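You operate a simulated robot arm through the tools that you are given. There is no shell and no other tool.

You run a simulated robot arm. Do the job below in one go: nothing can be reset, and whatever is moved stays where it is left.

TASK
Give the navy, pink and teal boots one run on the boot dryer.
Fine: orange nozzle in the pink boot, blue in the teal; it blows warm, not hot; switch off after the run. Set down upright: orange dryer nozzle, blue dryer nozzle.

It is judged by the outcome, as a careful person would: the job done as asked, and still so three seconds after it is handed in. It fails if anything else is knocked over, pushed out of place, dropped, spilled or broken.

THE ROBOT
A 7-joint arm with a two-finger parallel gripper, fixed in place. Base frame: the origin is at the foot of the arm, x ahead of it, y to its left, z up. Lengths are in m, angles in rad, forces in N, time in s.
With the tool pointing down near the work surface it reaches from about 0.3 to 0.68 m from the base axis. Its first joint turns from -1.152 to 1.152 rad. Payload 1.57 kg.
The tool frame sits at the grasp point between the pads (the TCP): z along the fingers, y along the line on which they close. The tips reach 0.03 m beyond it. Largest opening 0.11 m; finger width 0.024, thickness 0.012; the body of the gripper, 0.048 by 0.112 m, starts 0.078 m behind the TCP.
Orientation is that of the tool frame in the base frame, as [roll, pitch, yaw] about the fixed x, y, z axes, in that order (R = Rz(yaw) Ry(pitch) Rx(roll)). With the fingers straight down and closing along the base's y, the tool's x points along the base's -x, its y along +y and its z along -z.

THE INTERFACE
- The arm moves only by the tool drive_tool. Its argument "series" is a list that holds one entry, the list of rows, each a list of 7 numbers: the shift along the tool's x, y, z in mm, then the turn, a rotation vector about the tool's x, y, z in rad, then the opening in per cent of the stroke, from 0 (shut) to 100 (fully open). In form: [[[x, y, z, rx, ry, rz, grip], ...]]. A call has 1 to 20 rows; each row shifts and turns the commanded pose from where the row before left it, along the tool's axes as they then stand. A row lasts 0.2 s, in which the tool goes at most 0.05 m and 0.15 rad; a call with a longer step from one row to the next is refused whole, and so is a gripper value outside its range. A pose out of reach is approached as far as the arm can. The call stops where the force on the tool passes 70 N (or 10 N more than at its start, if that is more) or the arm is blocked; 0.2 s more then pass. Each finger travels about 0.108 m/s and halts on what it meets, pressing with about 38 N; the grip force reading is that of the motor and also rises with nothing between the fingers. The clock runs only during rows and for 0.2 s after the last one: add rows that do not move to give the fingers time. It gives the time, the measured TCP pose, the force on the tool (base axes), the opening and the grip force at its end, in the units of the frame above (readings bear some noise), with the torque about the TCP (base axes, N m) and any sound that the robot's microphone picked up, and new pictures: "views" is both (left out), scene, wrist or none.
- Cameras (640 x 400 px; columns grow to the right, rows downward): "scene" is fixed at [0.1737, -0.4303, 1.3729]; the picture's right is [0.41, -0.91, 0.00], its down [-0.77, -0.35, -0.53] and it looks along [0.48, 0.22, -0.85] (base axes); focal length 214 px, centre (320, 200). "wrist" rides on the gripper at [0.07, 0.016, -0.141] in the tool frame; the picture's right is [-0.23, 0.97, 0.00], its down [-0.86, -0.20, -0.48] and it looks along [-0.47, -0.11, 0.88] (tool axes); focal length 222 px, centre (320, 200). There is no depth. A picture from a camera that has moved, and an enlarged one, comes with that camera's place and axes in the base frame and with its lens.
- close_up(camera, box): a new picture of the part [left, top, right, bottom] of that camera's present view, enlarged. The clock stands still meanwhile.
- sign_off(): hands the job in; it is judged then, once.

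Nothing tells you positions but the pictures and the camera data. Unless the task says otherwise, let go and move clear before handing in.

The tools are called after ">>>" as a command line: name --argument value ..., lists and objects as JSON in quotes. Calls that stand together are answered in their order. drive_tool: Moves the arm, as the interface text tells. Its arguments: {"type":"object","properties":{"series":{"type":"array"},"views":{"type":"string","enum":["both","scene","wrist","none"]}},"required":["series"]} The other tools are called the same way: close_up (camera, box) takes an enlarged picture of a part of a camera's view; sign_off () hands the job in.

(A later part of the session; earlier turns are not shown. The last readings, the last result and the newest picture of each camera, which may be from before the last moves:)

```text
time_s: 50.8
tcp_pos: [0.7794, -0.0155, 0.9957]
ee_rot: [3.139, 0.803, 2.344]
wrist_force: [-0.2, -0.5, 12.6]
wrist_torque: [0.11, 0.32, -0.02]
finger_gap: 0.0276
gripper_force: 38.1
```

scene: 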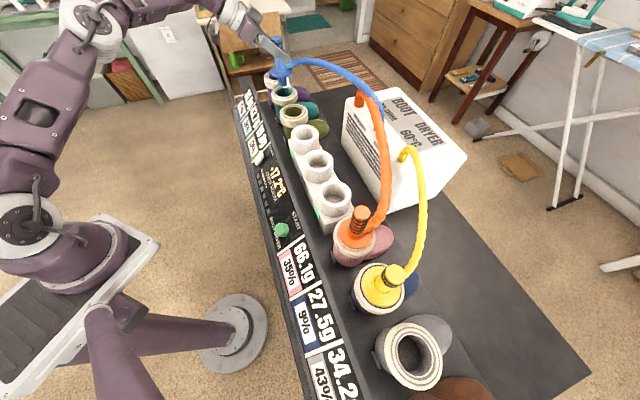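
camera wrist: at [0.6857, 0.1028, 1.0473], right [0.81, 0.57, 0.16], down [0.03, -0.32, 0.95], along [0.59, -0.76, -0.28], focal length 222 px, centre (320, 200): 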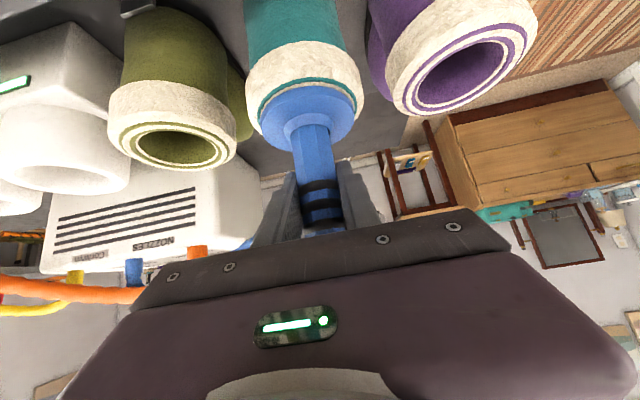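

The nozzle is in contact at 12.6 N. I'll relax slightly, release, and check that it's seated before retracting.

>>> drive_tool --series '[[[-1, 0, -1, 0, 0, 0, 0], [0, 0, 0, 0, 0, 0, 35], [0, 0, 0, 0, 0, 0, 45], [0, 0, 0, 0, 0, 0, 55], [0, 0, 0, 0, 0, 0, 55]]]'

>>> close_up --camera "wrist" --box '[200, 40, 400, 165]'

>>> close_up --camera "scene" --box '[250, 50, 330, 100]'

```text
time_s: 52.0
tcp_pos: [0.7781, -0.0153, 0.997]
ee_rot: [3.142, 0.8, 2.343]
wrist_force: [0.8, 0.4, 0.4]
wrist_torque: [0.02, 0.04, 0.03]
finger_gap: 0.0606
gripper_force: 0.1
camera wrist: at [0.685, 0.104, 1.0447], right [0.81, 0.57, 0.16], down [0.03, -0.32, 0.95], along [0.59, -0.76, -0.28], focal length 222 px, centre (320, 200)
```

scene: 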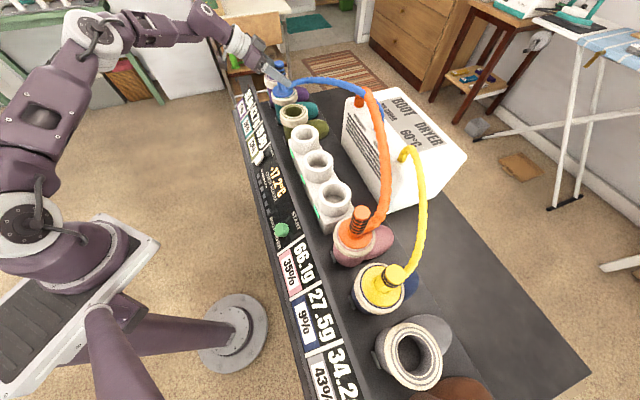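
wrist: 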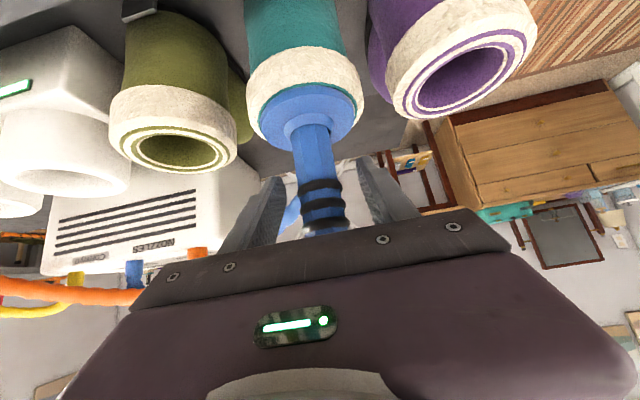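

```text
3.20 times, centred on (300, 102) of wrist
camera zoom: at [0.685, 0.104, 1.0447], right [0.81, 0.57, 0.16], down [0.03, -0.32, 0.95], along [0.59, -0.76, -0.28], focal length 711 px, centre (384, 512)
```

zoom: 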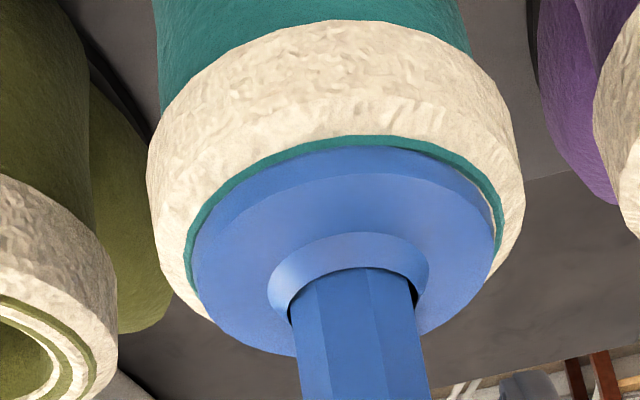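

```text
8.00 times, centred on (290, 75) of scene
camera zoom: at [0.1737, -0.4303, 1.3729], right [0.41, -0.91, 0.0], down [-0.77, -0.35, -0.53], along [0.48, 0.22, -0.85], focal length 1716 px, centre (560, 1200)
```

zoom: 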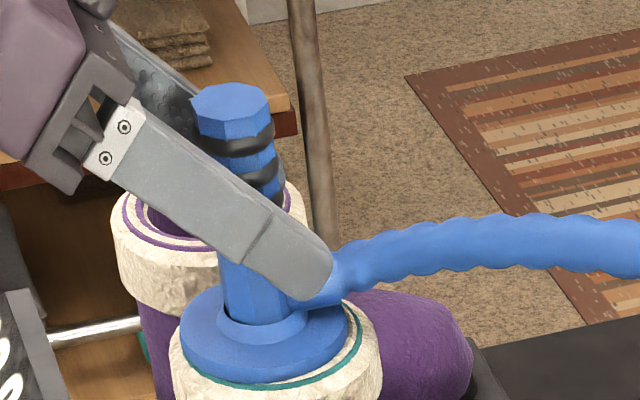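

Blue is seated in the teal boot. I'll retract, level the tool, and move over the control panel to look at the power rocker and the START button.

>>> drive_tool --series '[[[0, 0, -20, 0, 0, 0, 55], [0, 0, -33, 0, 0, 0, 55], [0, 0, -33, 0, 0, 0, 60], [0, 0, -34, 0, 0, 0, 60], [2.6, -35, -9.1, 0, 0, 0, 60], [2.6, -35, -9.1, 0, 0, 0, 60], [2.6, -35, -9.1, 0, 0, 0, 60], [2.6, -35, -9.1, 0, 0, 0, 40], [2.6, -35, -9.1, 0, 0.133, 0, 20], [2.6, -35, -9.1, 0, 0.133, 0, 0], [2.6, -35, -9.1, 0, 0.133, 0, 0], [0, -35, 0, 0, 0.133, 0, 0], [0, -35, 0, 0, 0.134, 0, 0], [0, 0, 0, 0, 0.134, 0, 0], [0, 0, 0, 0, 0, 0, 0]]]'

>>> close_up --camera "scene" --box '[230, 50, 390, 150]'

>>> close_up --camera "scene" --box '[240, 130, 320, 180]'

```text
time_s: 55.2
tcp_pos: [0.453, -0.1351, 1.1131]
ee_rot: [-3.141, -0.003, 2.345]
wrist_force: [0.6, 0.0, 0.8]
wrist_torque: [-0.02, 0.0, -0.01]
finger_gap: 0.0002
gripper_force: 21.2
camera wrist: at [0.4154, -0.0739, 1.2551], right [0.86, 0.52, 0.0], down [0.45, -0.75, 0.48], along [0.25, -0.41, -0.88], focal length 222 px, centre (320, 200)
```

scene: 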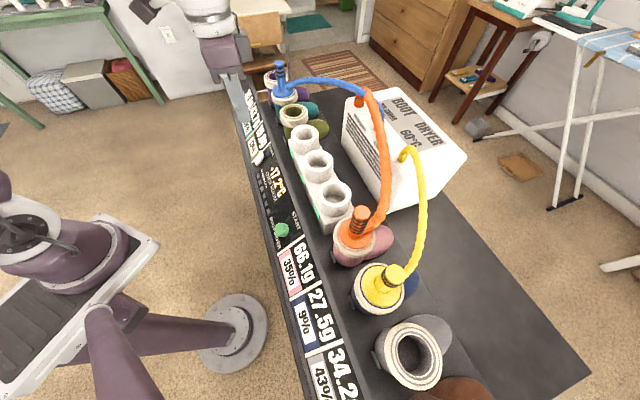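
wrist: 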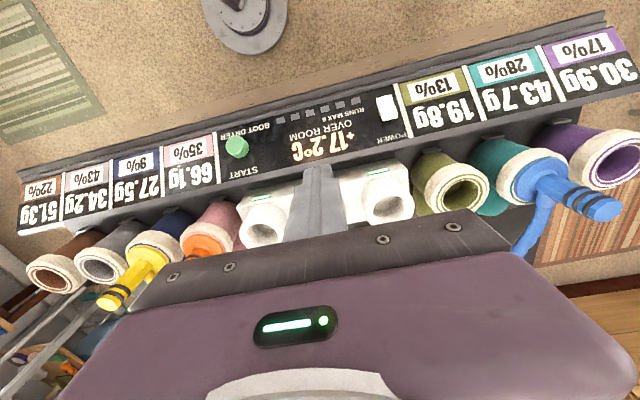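

```text
4.00 times, centred on (310, 100) of scene
camera zoom: at [0.1737, -0.4303, 1.3729], right [0.41, -0.91, 0.0], down [-0.77, -0.35, -0.53], along [0.48, 0.22, -0.85], focal length 858 px, centre (360, 600)
```

zoom: 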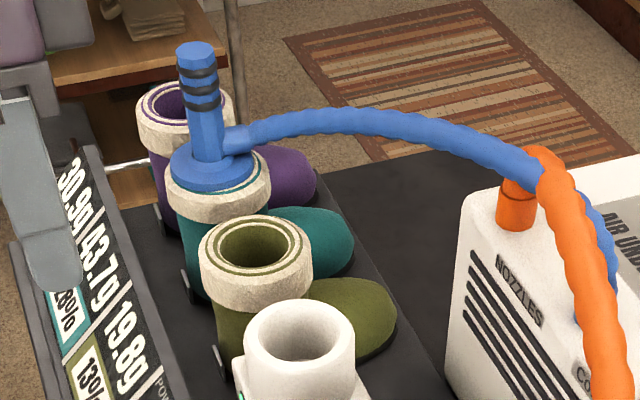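

```text
8.00 times, centred on (280, 155) of scene
camera zoom: at [0.1737, -0.4303, 1.3729], right [0.41, -0.91, 0.0], down [-0.77, -0.35, -0.53], along [0.48, 0.22, -0.85], focal length 1716 px, centre (640, 560)
```

zoom: 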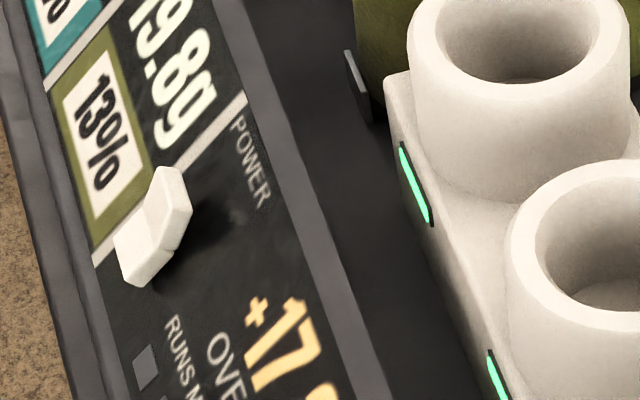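

>>> close_up --camera "wrist" --box '[340, 70, 440, 133]'

>>> close_up --camera "wrist" --box '[200, 100, 400, 200]'

>>> close_up --camera "scene" --box '[300, 180, 420, 300]'

```text
6.35 times, centred on (390, 102) of wrist
camera zoom: at [0.4154, -0.0739, 1.2551], right [0.86, 0.52, 0.0], down [0.45, -0.75, 0.48], along [0.25, -0.41, -0.88], focal length 1410 px, centre (-124, 825)
```

zoom: 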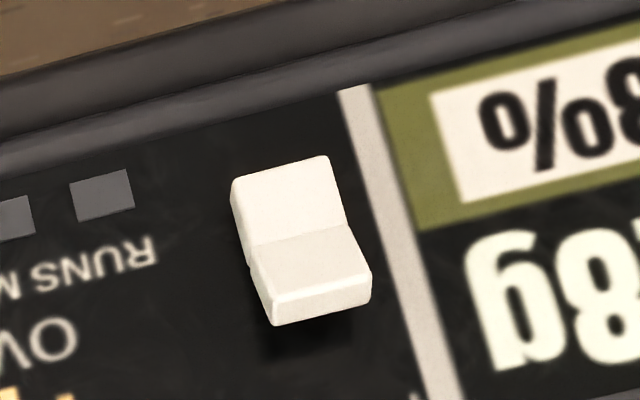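

```text
3.20 times, centred on (300, 150) of wrist
camera zoom: at [0.4154, -0.0739, 1.2551], right [0.86, 0.52, 0.0], down [0.45, -0.75, 0.48], along [0.25, -0.41, -0.88], focal length 711 px, centre (384, 360)
```

zoom: 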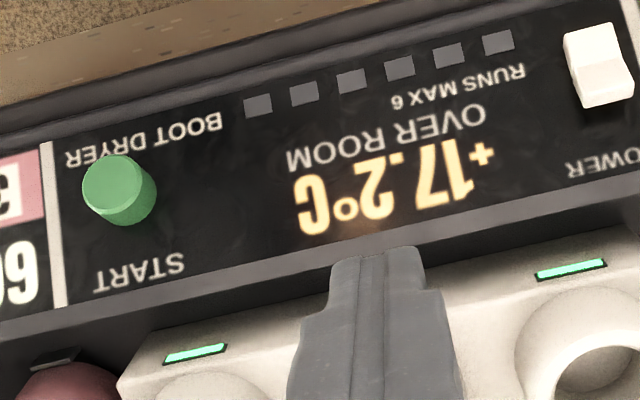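

```text
3.33 times, centred on (360, 240) of scene
camera zoom: at [0.1737, -0.4303, 1.3729], right [0.41, -0.91, 0.0], down [-0.77, -0.35, -0.53], along [0.48, 0.22, -0.85], focal length 715 px, centre (187, 67)
```

zoom: 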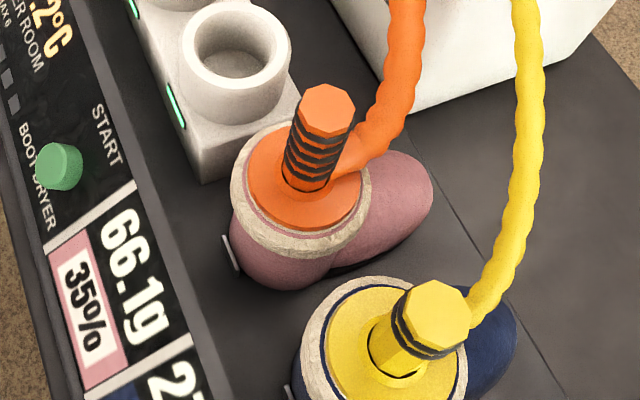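

Both nozzles stand seated and the panel slopes toward the robot. The START button is near (0.34, -0.245, 0.86), so I'll move closer above it for exact placement.

>>> drive_tool --series '[[[0, -31.5, 12.6, 0, 0, 0, 0], [0, -31.5, 12.6, 0, 0, 0, 0], [0, -31.5, 12.6, 0, 0, 0, 0], [0, -31.5, 12.6, 0, 0, 0, 0], [0, -31.5, 12.6, 0, 0, 0, 0], [0, 0, 0, 0, 0, 0, 0]]]'

>>> close_up --camera "wrist" --box '[240, 80, 400, 180]'

>>> close_up --camera "scene" --box '[240, 190, 340, 253]'

```text
time_s: 56.6
tcp_pos: [0.3417, -0.2419, 1.0476]
ee_rot: [3.142, 0.0, 2.344]
wrist_force: [-0.6, -0.3, 0.1]
wrist_torque: [0.01, -0.02, 0.0]
finger_gap: 0.0001
gripper_force: 21.2
camera wrist: at [0.3041, -0.1799, 1.189], right [0.86, 0.52, 0.0], down [0.45, -0.75, 0.48], along [0.25, -0.41, -0.88], focal length 222 px, centre (320, 200)
```

scene: 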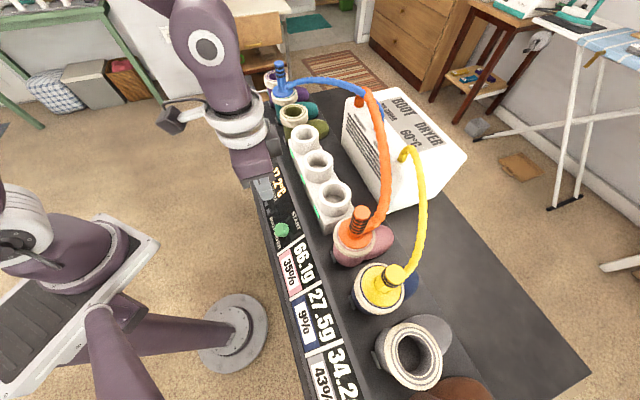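
wrist: 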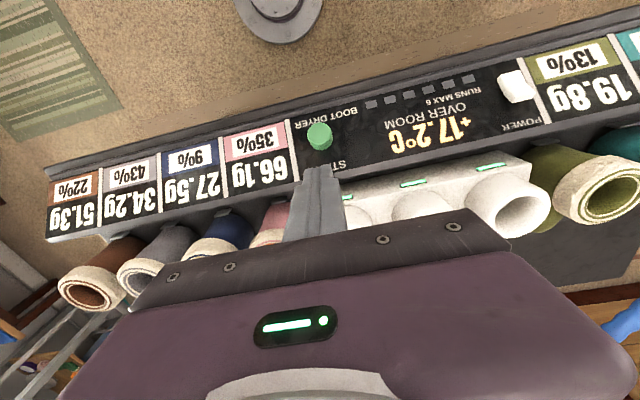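

```text
4.00 times, centred on (320, 130) of wrist
camera zoom: at [0.3041, -0.1799, 1.189], right [0.86, 0.52, 0.0], down [0.45, -0.75, 0.48], along [0.25, -0.41, -0.88], focal length 888 px, centre (320, 480)
```

zoom: 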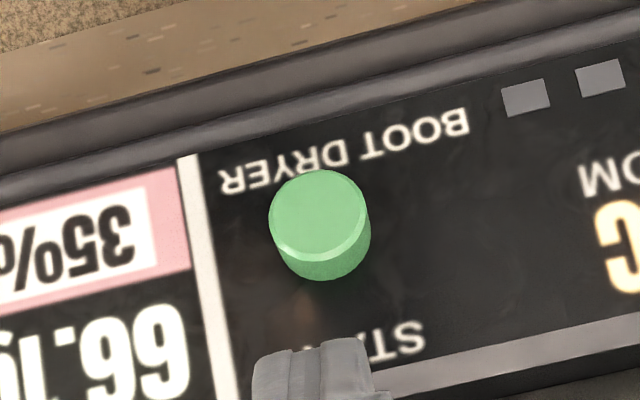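

```text
6.35 times, centred on (290, 222) of scene
camera zoom: at [0.1737, -0.4303, 1.3729], right [0.41, -0.91, 0.0], down [-0.77, -0.35, -0.53], along [0.48, 0.22, -0.85], focal length 1362 px, centre (510, 64)
```

zoom: 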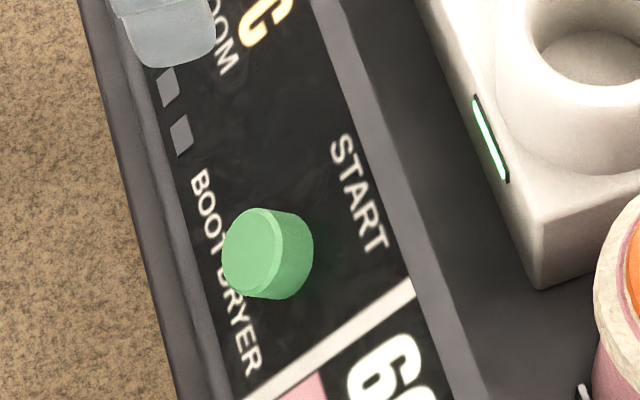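

The START button's top is at about (0.340, -0.239, 0.851), and the panel is tilted roughly 27° toward the robot. I'll tilt the tool to match and stop 4 cm short of the button.

>>> drive_tool --series '[[[0, 0, 0, 0, -0.1175, 0, 0], [0, 0, 0, 0, -0.1175, 0, 0], [0, 0, 0, 0, -0.1175, 0, 0], [0, 0, 0, 0, -0.1175, 0, 0], [23, 0.2, 26, 0, 0, 0, 0], [23, 0.2, 26, 0, 0, 0, 0], [23, 0.2, 26, 0, 0, 0, 0], [23, 0.2, 26, 0, 0, 0, 0], [0, 0, 0, 0, 0, 0, 0]]]'

>>> close_up --camera "wrist" --box '[240, 80, 400, 180]'

>>> close_up --camera "scene" --box '[240, 190, 340, 253]'

```text
time_s: 58.6
tcp_pos: [0.3277, -0.2225, 0.9169]
ee_rot: [-3.14, 0.464, 2.347]
wrist_force: [0.0, 0.0, 0.0]
wrist_torque: [0.01, 0.04, 0.02]
finger_gap: 0.0001
gripper_force: 21.4
out of reach, approached as far as the arm can: row 8
camera wrist: at [0.253, -0.1202, 1.0122], right [0.84, 0.53, 0.1], down [0.24, -0.53, 0.81], along [0.49, -0.66, -0.58], focal length 222 px, centre (320, 200)
```

scene: 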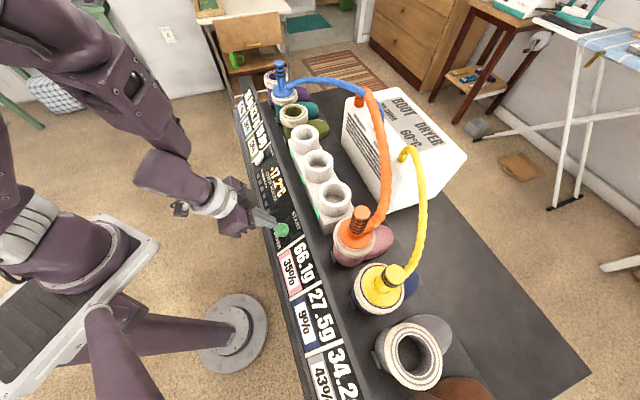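
wrist: 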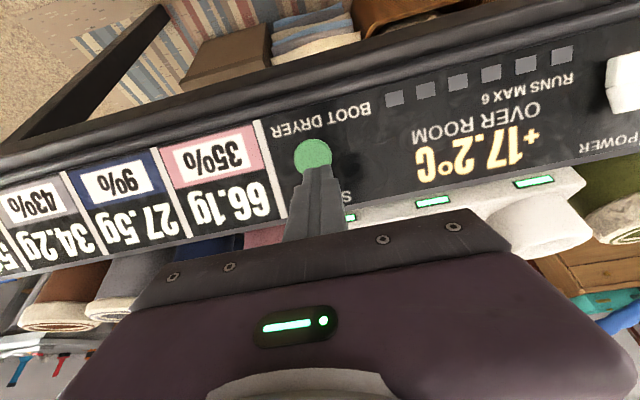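

```text
4.00 times, centred on (320, 130) of wrist
camera zoom: at [0.253, -0.1202, 1.0122], right [0.84, 0.53, 0.1], down [0.24, -0.53, 0.81], along [0.49, -0.66, -0.58], focal length 888 px, centre (320, 480)
```

zoom: 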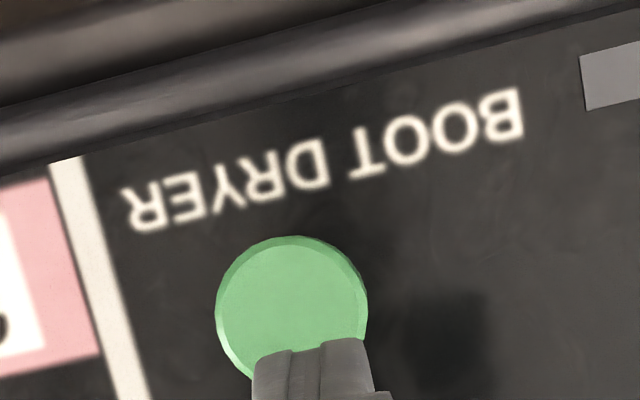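

```text
6.35 times, centred on (290, 222) of scene
camera zoom: at [0.1737, -0.4303, 1.3729], right [0.41, -0.91, 0.0], down [-0.77, -0.35, -0.53], along [0.48, 0.22, -0.85], focal length 1362 px, centre (510, 64)
```

zoom: 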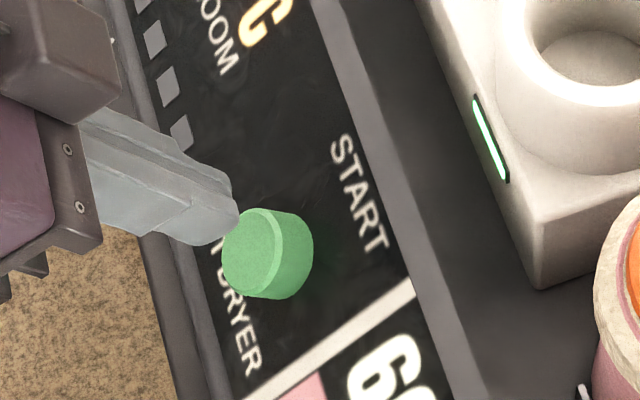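

From two wrist views the START button's top is at (0.340, -0.240, 0.858). I'll reduce the tilt slightly to stay within reach and hover about 1 cm above it.

>>> drive_tool --series '[[[0, 0, 0, 0, 0.1, 0, 0], [1, -1.6, 11, 0, 0, 0, 0], [1, -1.6, 11, 0, 0, 0, 0], [0, 0, 0, 0, 0, 0, 0]]]'

>>> close_up --camera "scene" --box '[240, 190, 340, 253]'

>>> close_up --camera "wrist" --box '[240, 80, 400, 180]'

```text
time_s: 59.6
tcp_pos: [0.3307, -0.2289, 0.8964]
ee_rot: [-3.141, 0.37, 2.344]
wrist_force: [-0.3, 0.0, 0.6]
wrist_torque: [0.04, 0.0, -0.02]
finger_gap: 0.0001
gripper_force: 21.1
camera wrist: at [0.2609, -0.134, 1.0033], right [0.85, 0.53, 0.08], down [0.29, -0.59, 0.76], along [0.45, -0.61, -0.65], focal length 222 px, centre (320, 200)
```

scene: 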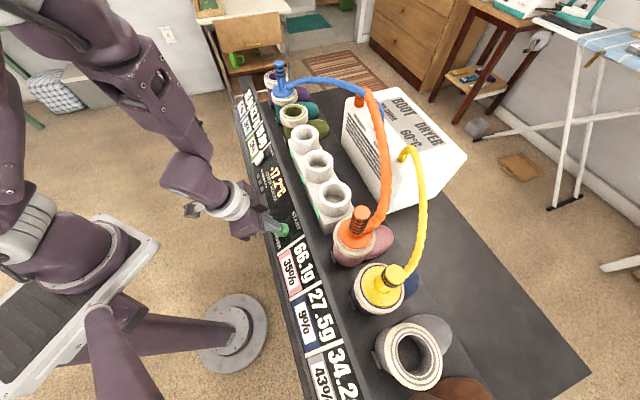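
wrist: 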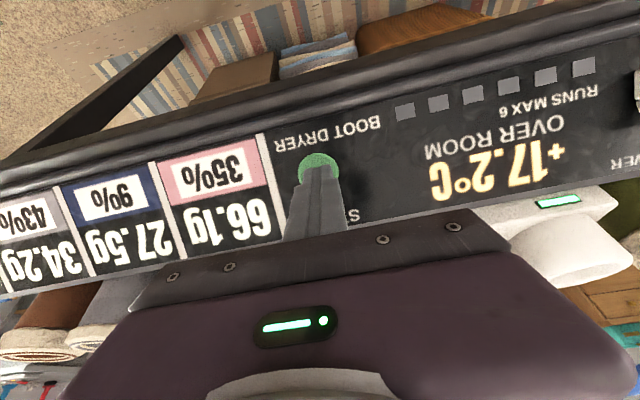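

```text
6.35 times, centred on (290, 222) of scene
camera zoom: at [0.1737, -0.4303, 1.3729], right [0.41, -0.91, 0.0], down [-0.77, -0.35, -0.53], along [0.48, 0.22, -0.85], focal length 1362 px, centre (510, 64)
```

zoom: 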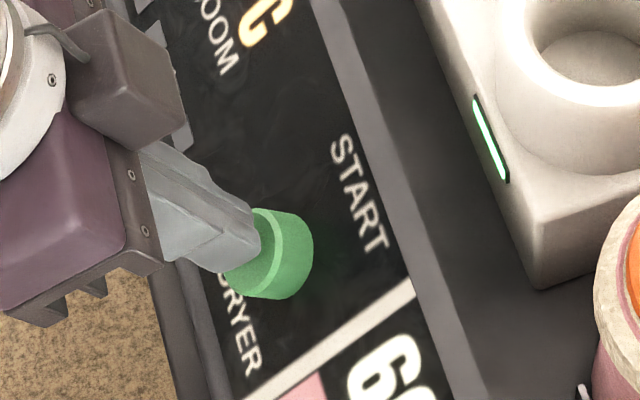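

```text
4.00 times, centred on (320, 130) of wrist
camera zoom: at [0.2609, -0.134, 1.0033], right [0.85, 0.53, 0.08], down [0.29, -0.59, 0.76], along [0.45, -0.61, -0.65], focal length 888 px, centre (320, 480)
```

zoom: 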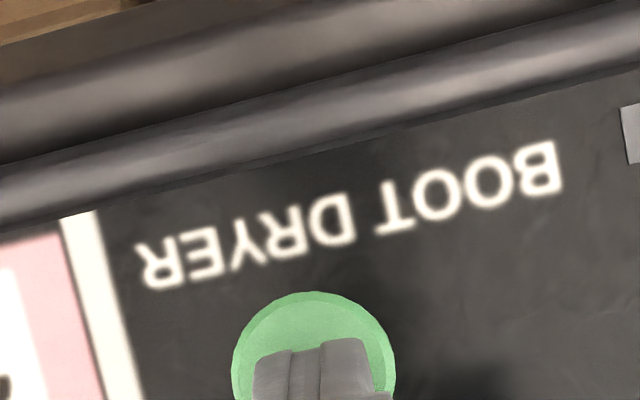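

The fingertips are centred on the button. I'll press gently along the tool axis.

>>> drive_tool --series '[[[0, 0, 4, 0, 0, 0, 0], [0, 0, 4, 0, 0, 0, 0], [0, 0, 3, 0, 0, 0, 0]]]'

```text
time_s: 60.4
tcp_pos: [0.3329, -0.2324, 0.8873]
ee_rot: [-3.141, 0.372, 2.345]
wrist_force: [-6.4, 6.8, 27.9]
wrist_torque: [-0.24, -0.26, 0.01]
finger_gap: 0.0001
gripper_force: 21.1
heard: click
camera wrist: at [0.2633, -0.1372, 0.9933], right [0.84, 0.53, 0.08], down [0.29, -0.58, 0.76], along [0.45, -0.62, -0.65], focal length 222 px, centre (320, 200)
```

scene: 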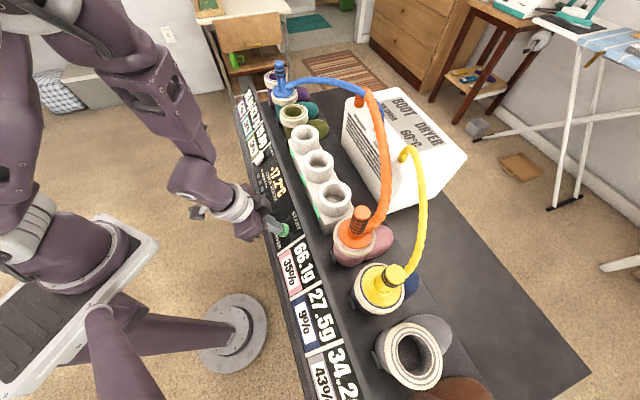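
wrist: 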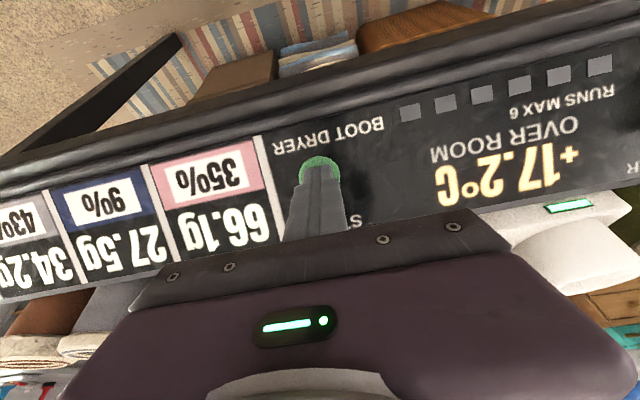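

A click was heard. I'll release the button by backing off and see whether anything changed on the display.

>>> drive_tool --series '[[[0, 0, -15, 0, 0, 0, 0], [0, 0, -30, 0, 0, 0, 0], [0, 0, -30, 0, 0, 0, 0], [0, 0, 0, 0, 0, 0, 0]]]'

>>> close_up --camera "scene" --box '[235, 120, 335, 245]'

>>> close_up --camera "wrist" --box '[240, 40, 640, 220]'

```text
time_s: 61.4
tcp_pos: [0.3176, -0.2153, 0.9576]
ee_rot: [3.141, 0.369, 2.343]
wrist_force: [0.0, 0.0, 0.3]
wrist_torque: [0.04, 0.01, 0.03]
finger_gap: 0.0
gripper_force: 21.2
camera wrist: at [0.2467, -0.12, 1.0641], right [0.85, 0.53, 0.08], down [0.29, -0.59, 0.76], along [0.45, -0.61, -0.65], focal length 222 px, centre (320, 200)
```

scene: 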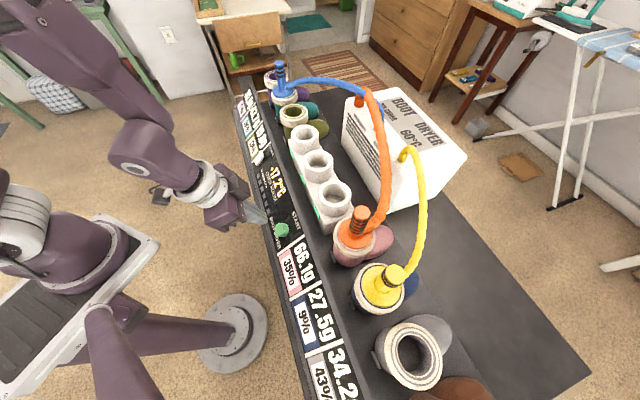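
wrist: 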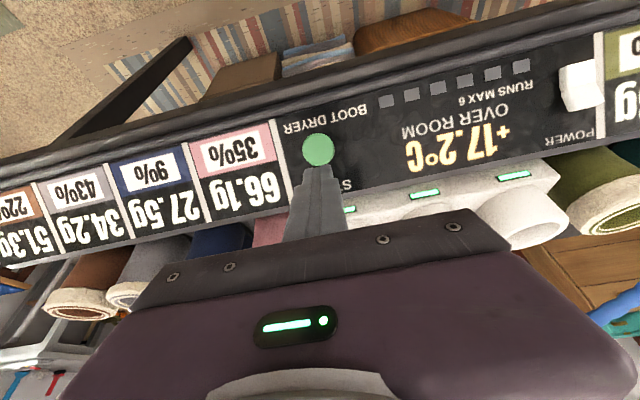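

```text
3.20 times, centred on (285, 182) of scene
camera zoom: at [0.1737, -0.4303, 1.3729], right [0.41, -0.91, 0.0], down [-0.77, -0.35, -0.53], along [0.48, 0.22, -0.85], focal length 686 px, centre (432, 256)
```

zoom: 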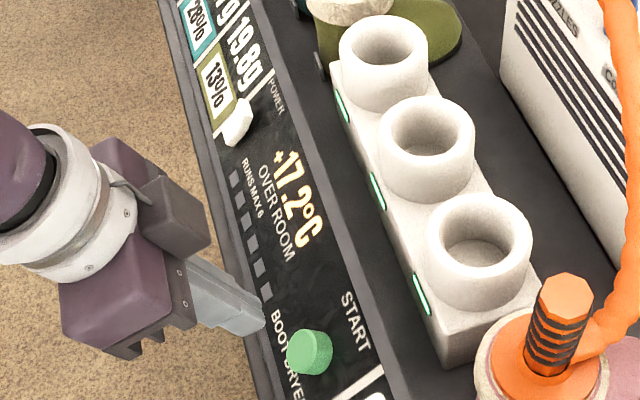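

```text
1.60 times, centred on (440, 130) of wrist
camera zoom: at [0.2467, -0.12, 1.0641], right [0.85, 0.53, 0.08], down [0.29, -0.59, 0.76], along [0.45, -0.61, -0.65], focal length 355 px, centre (128, 312)
```

zoom: 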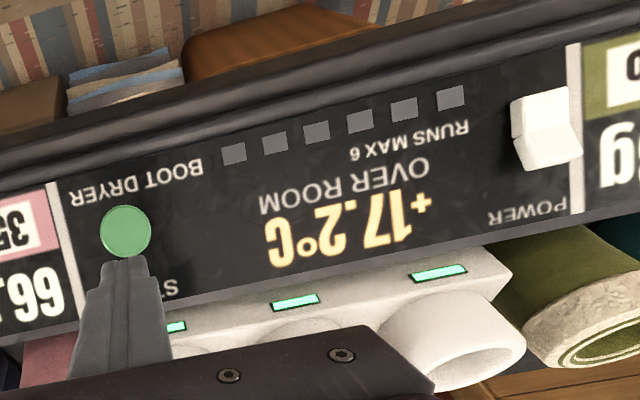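

Nothing visibly started. I'll wait about 2 seconds and check again before deciding that the power is off.

>>> drive_tool --series '[[[0, 0, 0, 0, 0, 0, 0], [0, 0, 0, 0, 0, 0, 0], [0, 0, 0, 0, 0, 0, 0], [0, 0, 0, 0, 0, 0, 0], [0, 0, 0, 0, 0, 0, 0], [0, 0, 0, 0, 0, 0, 0], [0, 0, 0, 0, 0, 0, 0], [0, 0, 0, 0, 0, 0, 0], [0, 0, 0, 0, 0, 0, 0], [0, 0, 0, 0, 0, 0, 0]]]' --views "wrist"

```text
time_s: 63.6
tcp_pos: [0.3163, -0.2143, 0.9567]
ee_rot: [-3.141, 0.369, 2.344]
wrist_force: [0.1, 0.3, 0.5]
wrist_torque: [0.01, 0.0, 0.01]
finger_gap: 0.0
gripper_force: 21.4
camera wrist: at [0.2469, -0.1201, 1.0639], right [0.85, 0.53, 0.08], down [0.29, -0.59, 0.76], along [0.45, -0.61, -0.65], focal length 222 px, centre (320, 200)
```

wrist: 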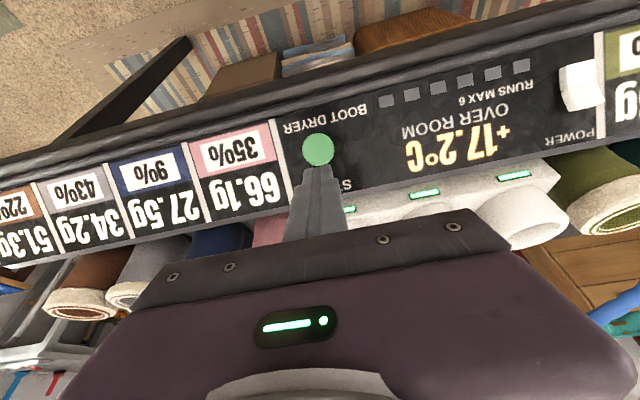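

The display didn't change, so the power is off, and the rocker's far end is raised. The rocker's middle is at about (0.536, -0.050, 0.850); I'll hover above its raised end.

>>> drive_tool --series '[[[-1.8, 34, 0, 0, 0, 0, 0], [-1.8, 34, 0, 0, 0, 0, 0], [-1.8, 34, 0, 0, 0, 0, 0], [-1.8, 34, 0, 0, 0, 0, 0], [-1.8, 34, 9, 0, 0, 0, 0], [-1.8, 34, 9, 0, 0, 0, 0], [-1.8, 34, 9, 0, 0, 0, 0], [-1.8, 34, 9, 0, 0, 0, 0], [0, 0, 0, 0, 0, 0, 0]]]'

>>> close_up --camera "scene" --box '[230, 130, 310, 180]'

>>> close_up --camera "wrist" --box '[240, 80, 400, 180]'

```text
time_s: 65.6
tcp_pos: [0.5295, -0.0432, 0.9286]
ee_rot: [-3.141, 0.368, 2.345]
wrist_force: [-0.1, 0.2, 0.6]
wrist_torque: [0.0, 0.01, 0.01]
finger_gap: 0.0001
gripper_force: 21.1
camera wrist: at [0.459, 0.052, 1.0355], right [0.84, 0.53, 0.08], down [0.29, -0.59, 0.76], along [0.45, -0.61, -0.65], focal length 222 px, centre (320, 200)
```

scene: 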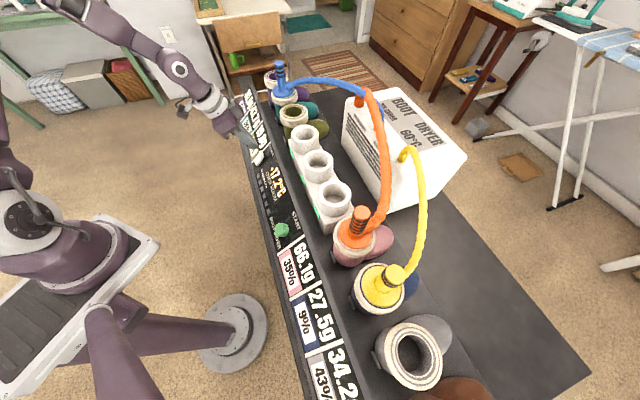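
wrist: 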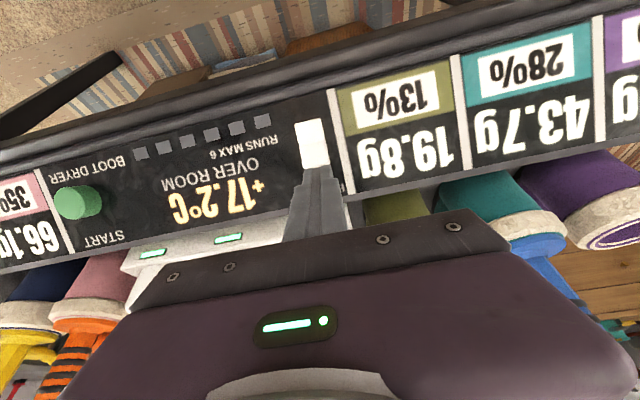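

```text
8.00 times, centred on (270, 155) of scene
camera zoom: at [0.1737, -0.4303, 1.3729], right [0.41, -0.91, 0.0], down [-0.77, -0.35, -0.53], along [0.48, 0.22, -0.85], focal length 1716 px, centre (720, 560)
```

zoom: 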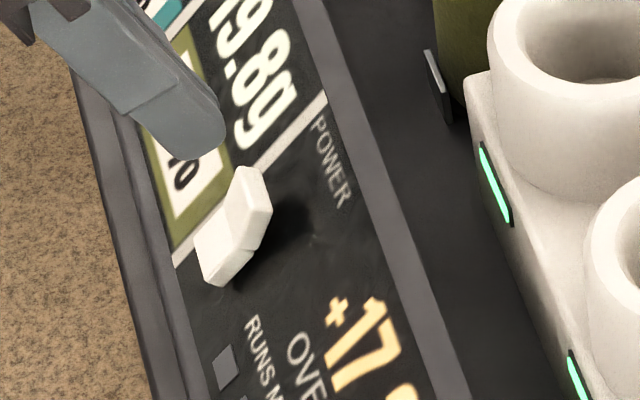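

```text
4.00 times, centred on (320, 130) of wrist
camera zoom: at [0.459, 0.052, 1.0355], right [0.84, 0.53, 0.08], down [0.29, -0.59, 0.76], along [0.45, -0.61, -0.65], focal length 888 px, centre (320, 480)
```

zoom: 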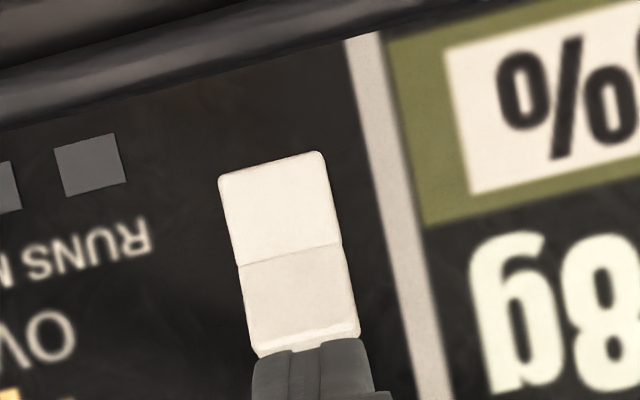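

The rocker's raised end lies at n ≈ 0.427, just ahead of the tip. I'll shift back about 12 mm so the leading edge of the tip lands on that end, then approach.

>>> drive_tool --series '[[[11.2, -4, -4.3, 0, 0, 0, 0], [0, 0, 15, 0, 0, 0, 0], [0, 0, 15, 0, 0, 0, 0], [0, 0, 0, 0, 0, 0, 0]]]'

>>> close_up --camera "scene" --box '[230, 130, 310, 180]'

>>> close_up --camera "wrist" --box '[240, 80, 400, 180]'

```text
time_s: 66.6
tcp_pos: [0.5252, -0.0435, 0.9006]
ee_rot: [3.14, 0.369, 2.345]
wrist_force: [-1.0, 0.1, 0.2]
wrist_torque: [-0.04, 0.03, 0.01]
finger_gap: 0.0003
gripper_force: 21.2
camera wrist: at [0.4549, 0.051, 1.007], right [0.85, 0.53, 0.08], down [0.29, -0.59, 0.76], along [0.45, -0.61, -0.65], focal length 222 px, centre (320, 200)
```

scene: 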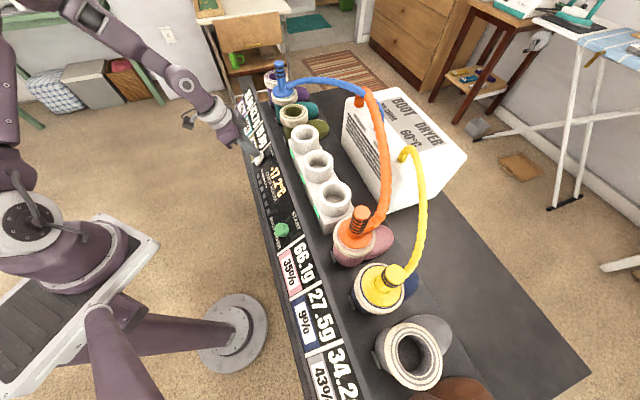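
wrist: 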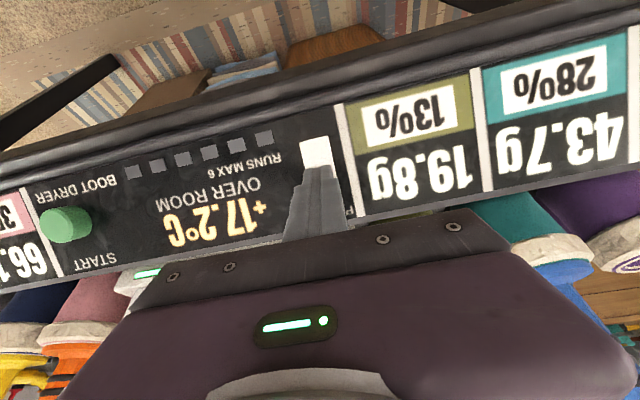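

```text
8.00 times, centred on (270, 155) of scene
camera zoom: at [0.1737, -0.4303, 1.3729], right [0.41, -0.91, 0.0], down [-0.77, -0.35, -0.53], along [0.48, 0.22, -0.85], focal length 1716 px, centre (720, 560)
```

zoom: 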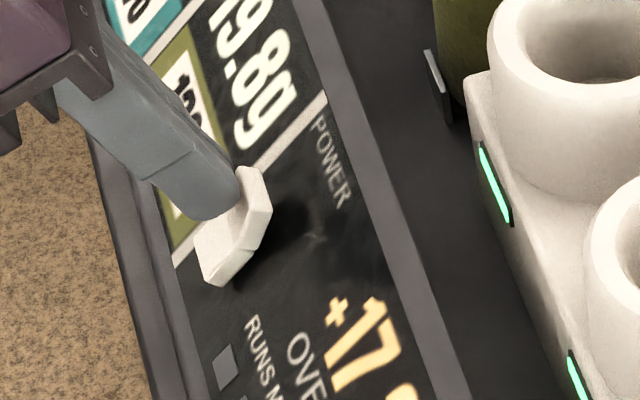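

```text
4.00 times, centred on (320, 130) of wrist
camera zoom: at [0.4549, 0.051, 1.007], right [0.85, 0.53, 0.08], down [0.29, -0.59, 0.76], along [0.45, -0.61, -0.65], focal length 888 px, centre (320, 480)
```

zoom: 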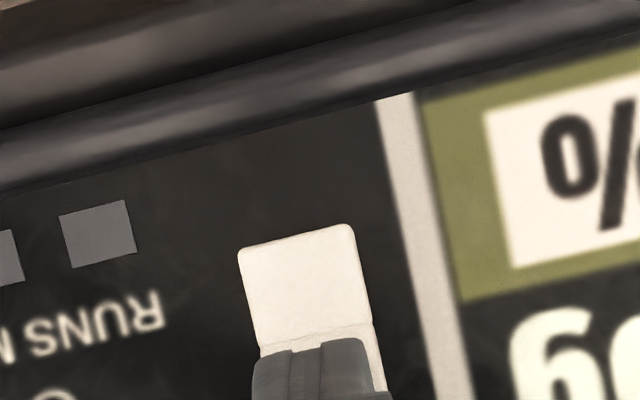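

>>> drive_tool --series '[[[0, 0, 5, 0, 0, 0, 0], [0, 0, 4, 0, 0, 0, 0], [0, 0, 4, 0, 0, 0, 0], [0, 0, 0, 0, 0, 0, 0]]]' --views "scene"

>>> close_up --camera "scene" --box '[230, 130, 310, 180]'

```text
time_s: 67.4
tcp_pos: [0.5269, -0.0459, 0.8919]
ee_rot: [3.141, 0.37, 2.346]
wrist_force: [-20.3, 10.4, 34.6]
wrist_torque: [-0.35, -0.01, -0.06]
finger_gap: 0.0
gripper_force: 21.2
stopped in row 4: the force on the tool passed its limit at 82 N (the readings are from after the stop); the commanded pose is now the measured one
```

scene: 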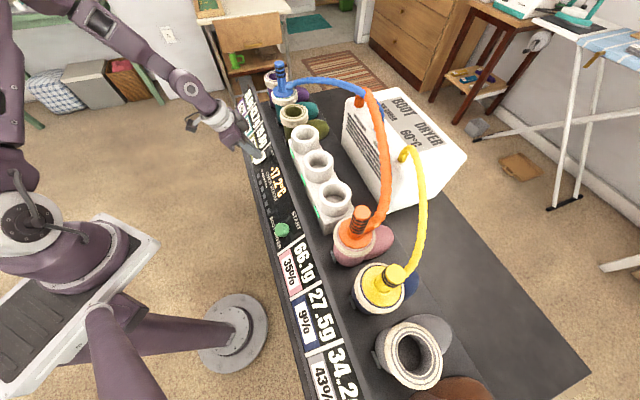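

```text
8.00 times, centred on (270, 155) of scene
camera zoom: at [0.1726, -0.43, 1.3731], right [0.41, -0.91, 0.0], down [-0.77, -0.35, -0.53], along [0.49, 0.22, -0.85], focal length 1716 px, centre (720, 560)
```

zoom: 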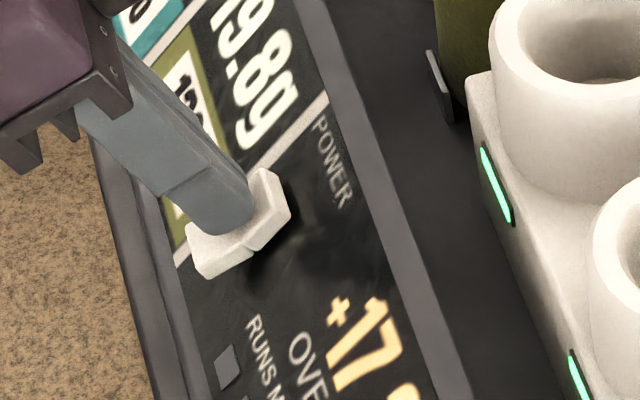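

The rocker has moved under the tip, but the force limit tripped. I'll back off and look at its state and the display.

>>> drive_tool --series '[[[0, 0, -8, 0, 0, 0, 0], [0, 0, -25, 0, 0, 0, 0], [0, 0, -20, 0, 0, 0, 0], [0, 0, 0, 0, 0, 0, 0]]]'

>>> close_up --camera "scene" --box '[230, 130, 310, 180]'

>>> close_up --camera "wrist" --box '[240, 80, 400, 180]'

```text
time_s: 68.4
tcp_pos: [0.5129, -0.0333, 0.9402]
ee_rot: [3.14, 0.371, 2.345]
wrist_force: [-0.3, 0.1, -0.5]
wrist_torque: [0.0, -0.01, 0.06]
finger_gap: 0.0
gripper_force: 21.1
camera wrist: at [0.443, 0.0611, 1.0471], right [0.84, 0.53, 0.08], down [0.29, -0.59, 0.76], along [0.45, -0.61, -0.65], focal length 222 px, centre (320, 200)
```

scene: 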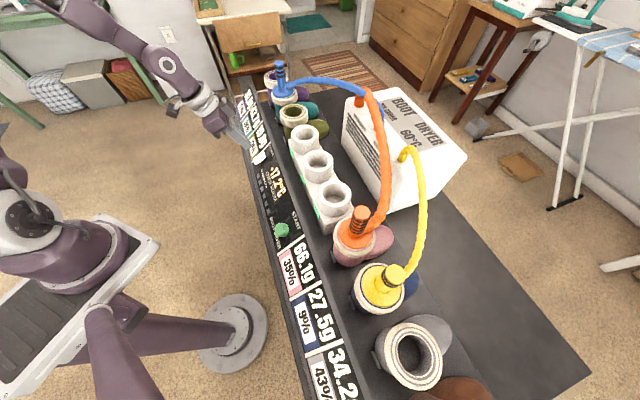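
wrist: 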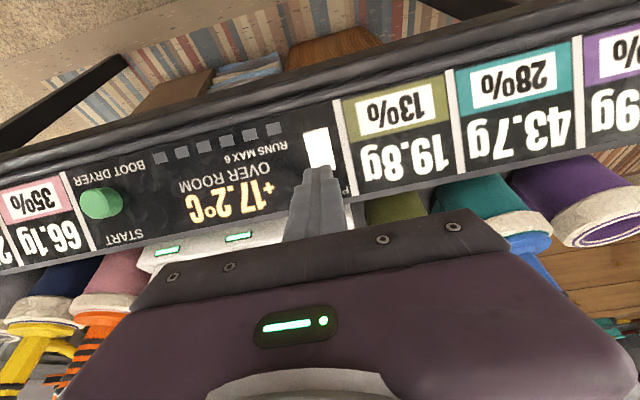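

```text
8.00 times, centred on (270, 155) of scene
camera zoom: at [0.1737, -0.4303, 1.3729], right [0.41, -0.91, 0.0], down [-0.77, -0.35, -0.53], along [0.48, 0.22, -0.85], focal length 1716 px, centre (720, 560)
```

zoom: 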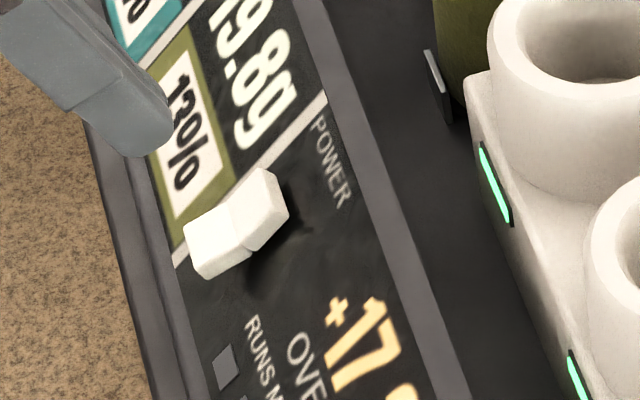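

```text
4.00 times, centred on (320, 130) of wrist
camera zoom: at [0.443, 0.0611, 1.0471], right [0.84, 0.53, 0.08], down [0.29, -0.59, 0.76], along [0.45, -0.61, -0.65], focal length 888 px, centre (320, 480)
```

zoom: 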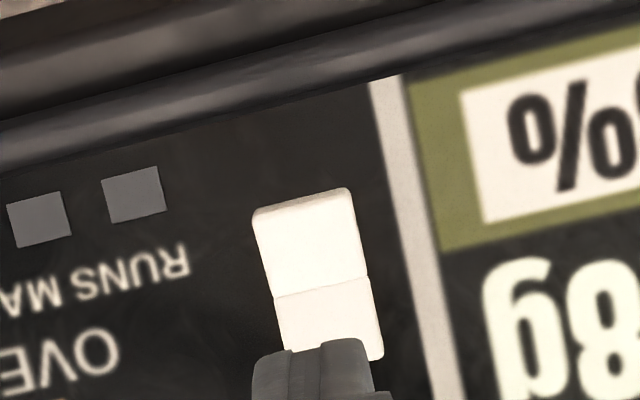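

The rocker has clearly tipped the other way. I'll wait a moment and check the display for any change.

>>> drive_tool --series '[[[0, 0, -10, 0, 0, 0, 0], [0, 0, 0, 0, 0, 0, 0], [0, 0, 0, 0, 0, 0, 0], [0, 0, 0, 0, 0, 0, 0], [0, 0, 0, 0, 0, 0, 0], [0, 0, 0, 0, 0, 0, 0], [0, 0, 0, 0, 0, 0, 0], [0, 0, 0, 0, 0, 0, 0], [0, 0, 0, 0, 0, 0, 0], [0, 0, 0, 0, 0, 0, 0]]]'

>>> close_up --camera "wrist" --box '[0, 60, 400, 260]'

>>> close_up --camera "wrist" --box '[270, 100, 370, 165]'

```text
time_s: 70.6
tcp_pos: [0.5104, -0.0302, 0.9501]
ee_rot: [3.14, 0.368, 2.345]
wrist_force: [-0.1, -0.4, 0.2]
wrist_torque: [0.0, 0.0, 0.01]
finger_gap: 0.0
gripper_force: 22.1
camera wrist: at [0.4403, 0.0642, 1.056], right [0.84, 0.53, 0.08], down [0.29, -0.59, 0.76], along [0.45, -0.61, -0.65], focal length 222 px, centre (320, 200)
```

scene: 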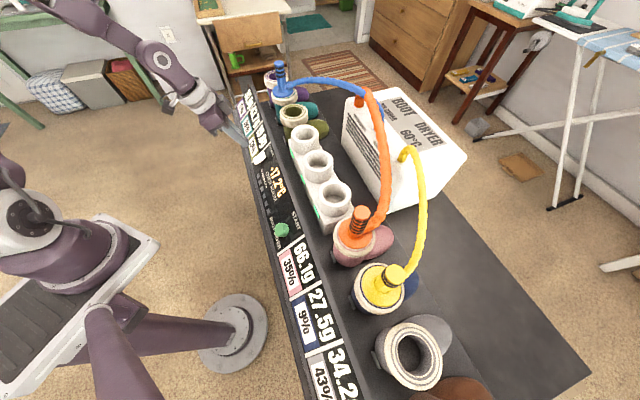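
wrist: 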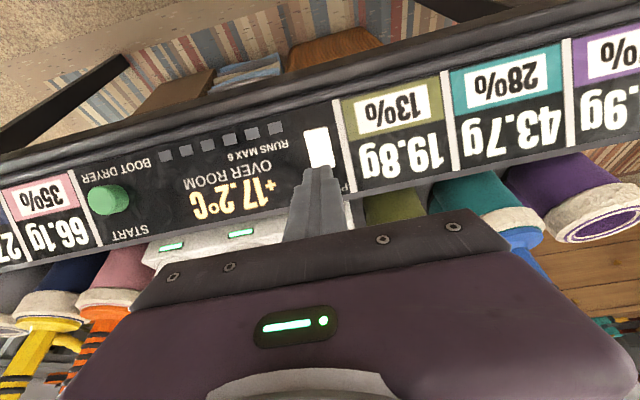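

```text
1.60 times, centred on (200, 160) of wrist
camera zoom: at [0.4403, 0.0642, 1.056], right [0.84, 0.53, 0.08], down [0.29, -0.59, 0.76], along [0.45, -0.61, -0.65], focal length 355 px, centre (512, 264)
```

zoom: 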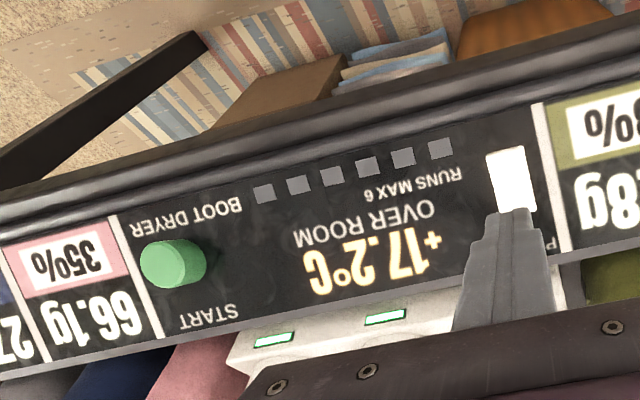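

```text
6.15 times, centred on (320, 132) of wrist
camera zoom: at [0.4403, 0.0642, 1.056], right [0.84, 0.53, 0.08], down [0.29, -0.59, 0.76], along [0.45, -0.61, -0.65], focal length 1367 px, centre (320, 615)
```

zoom: 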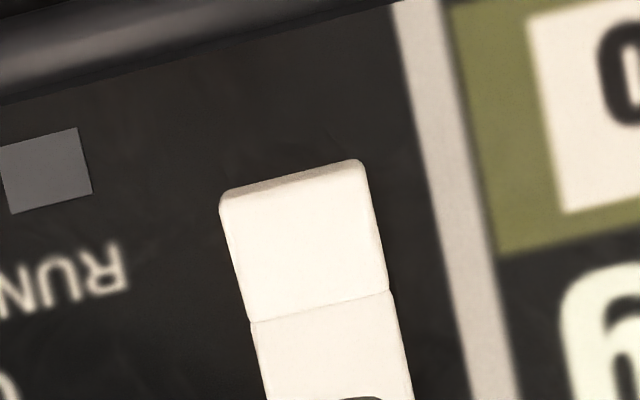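

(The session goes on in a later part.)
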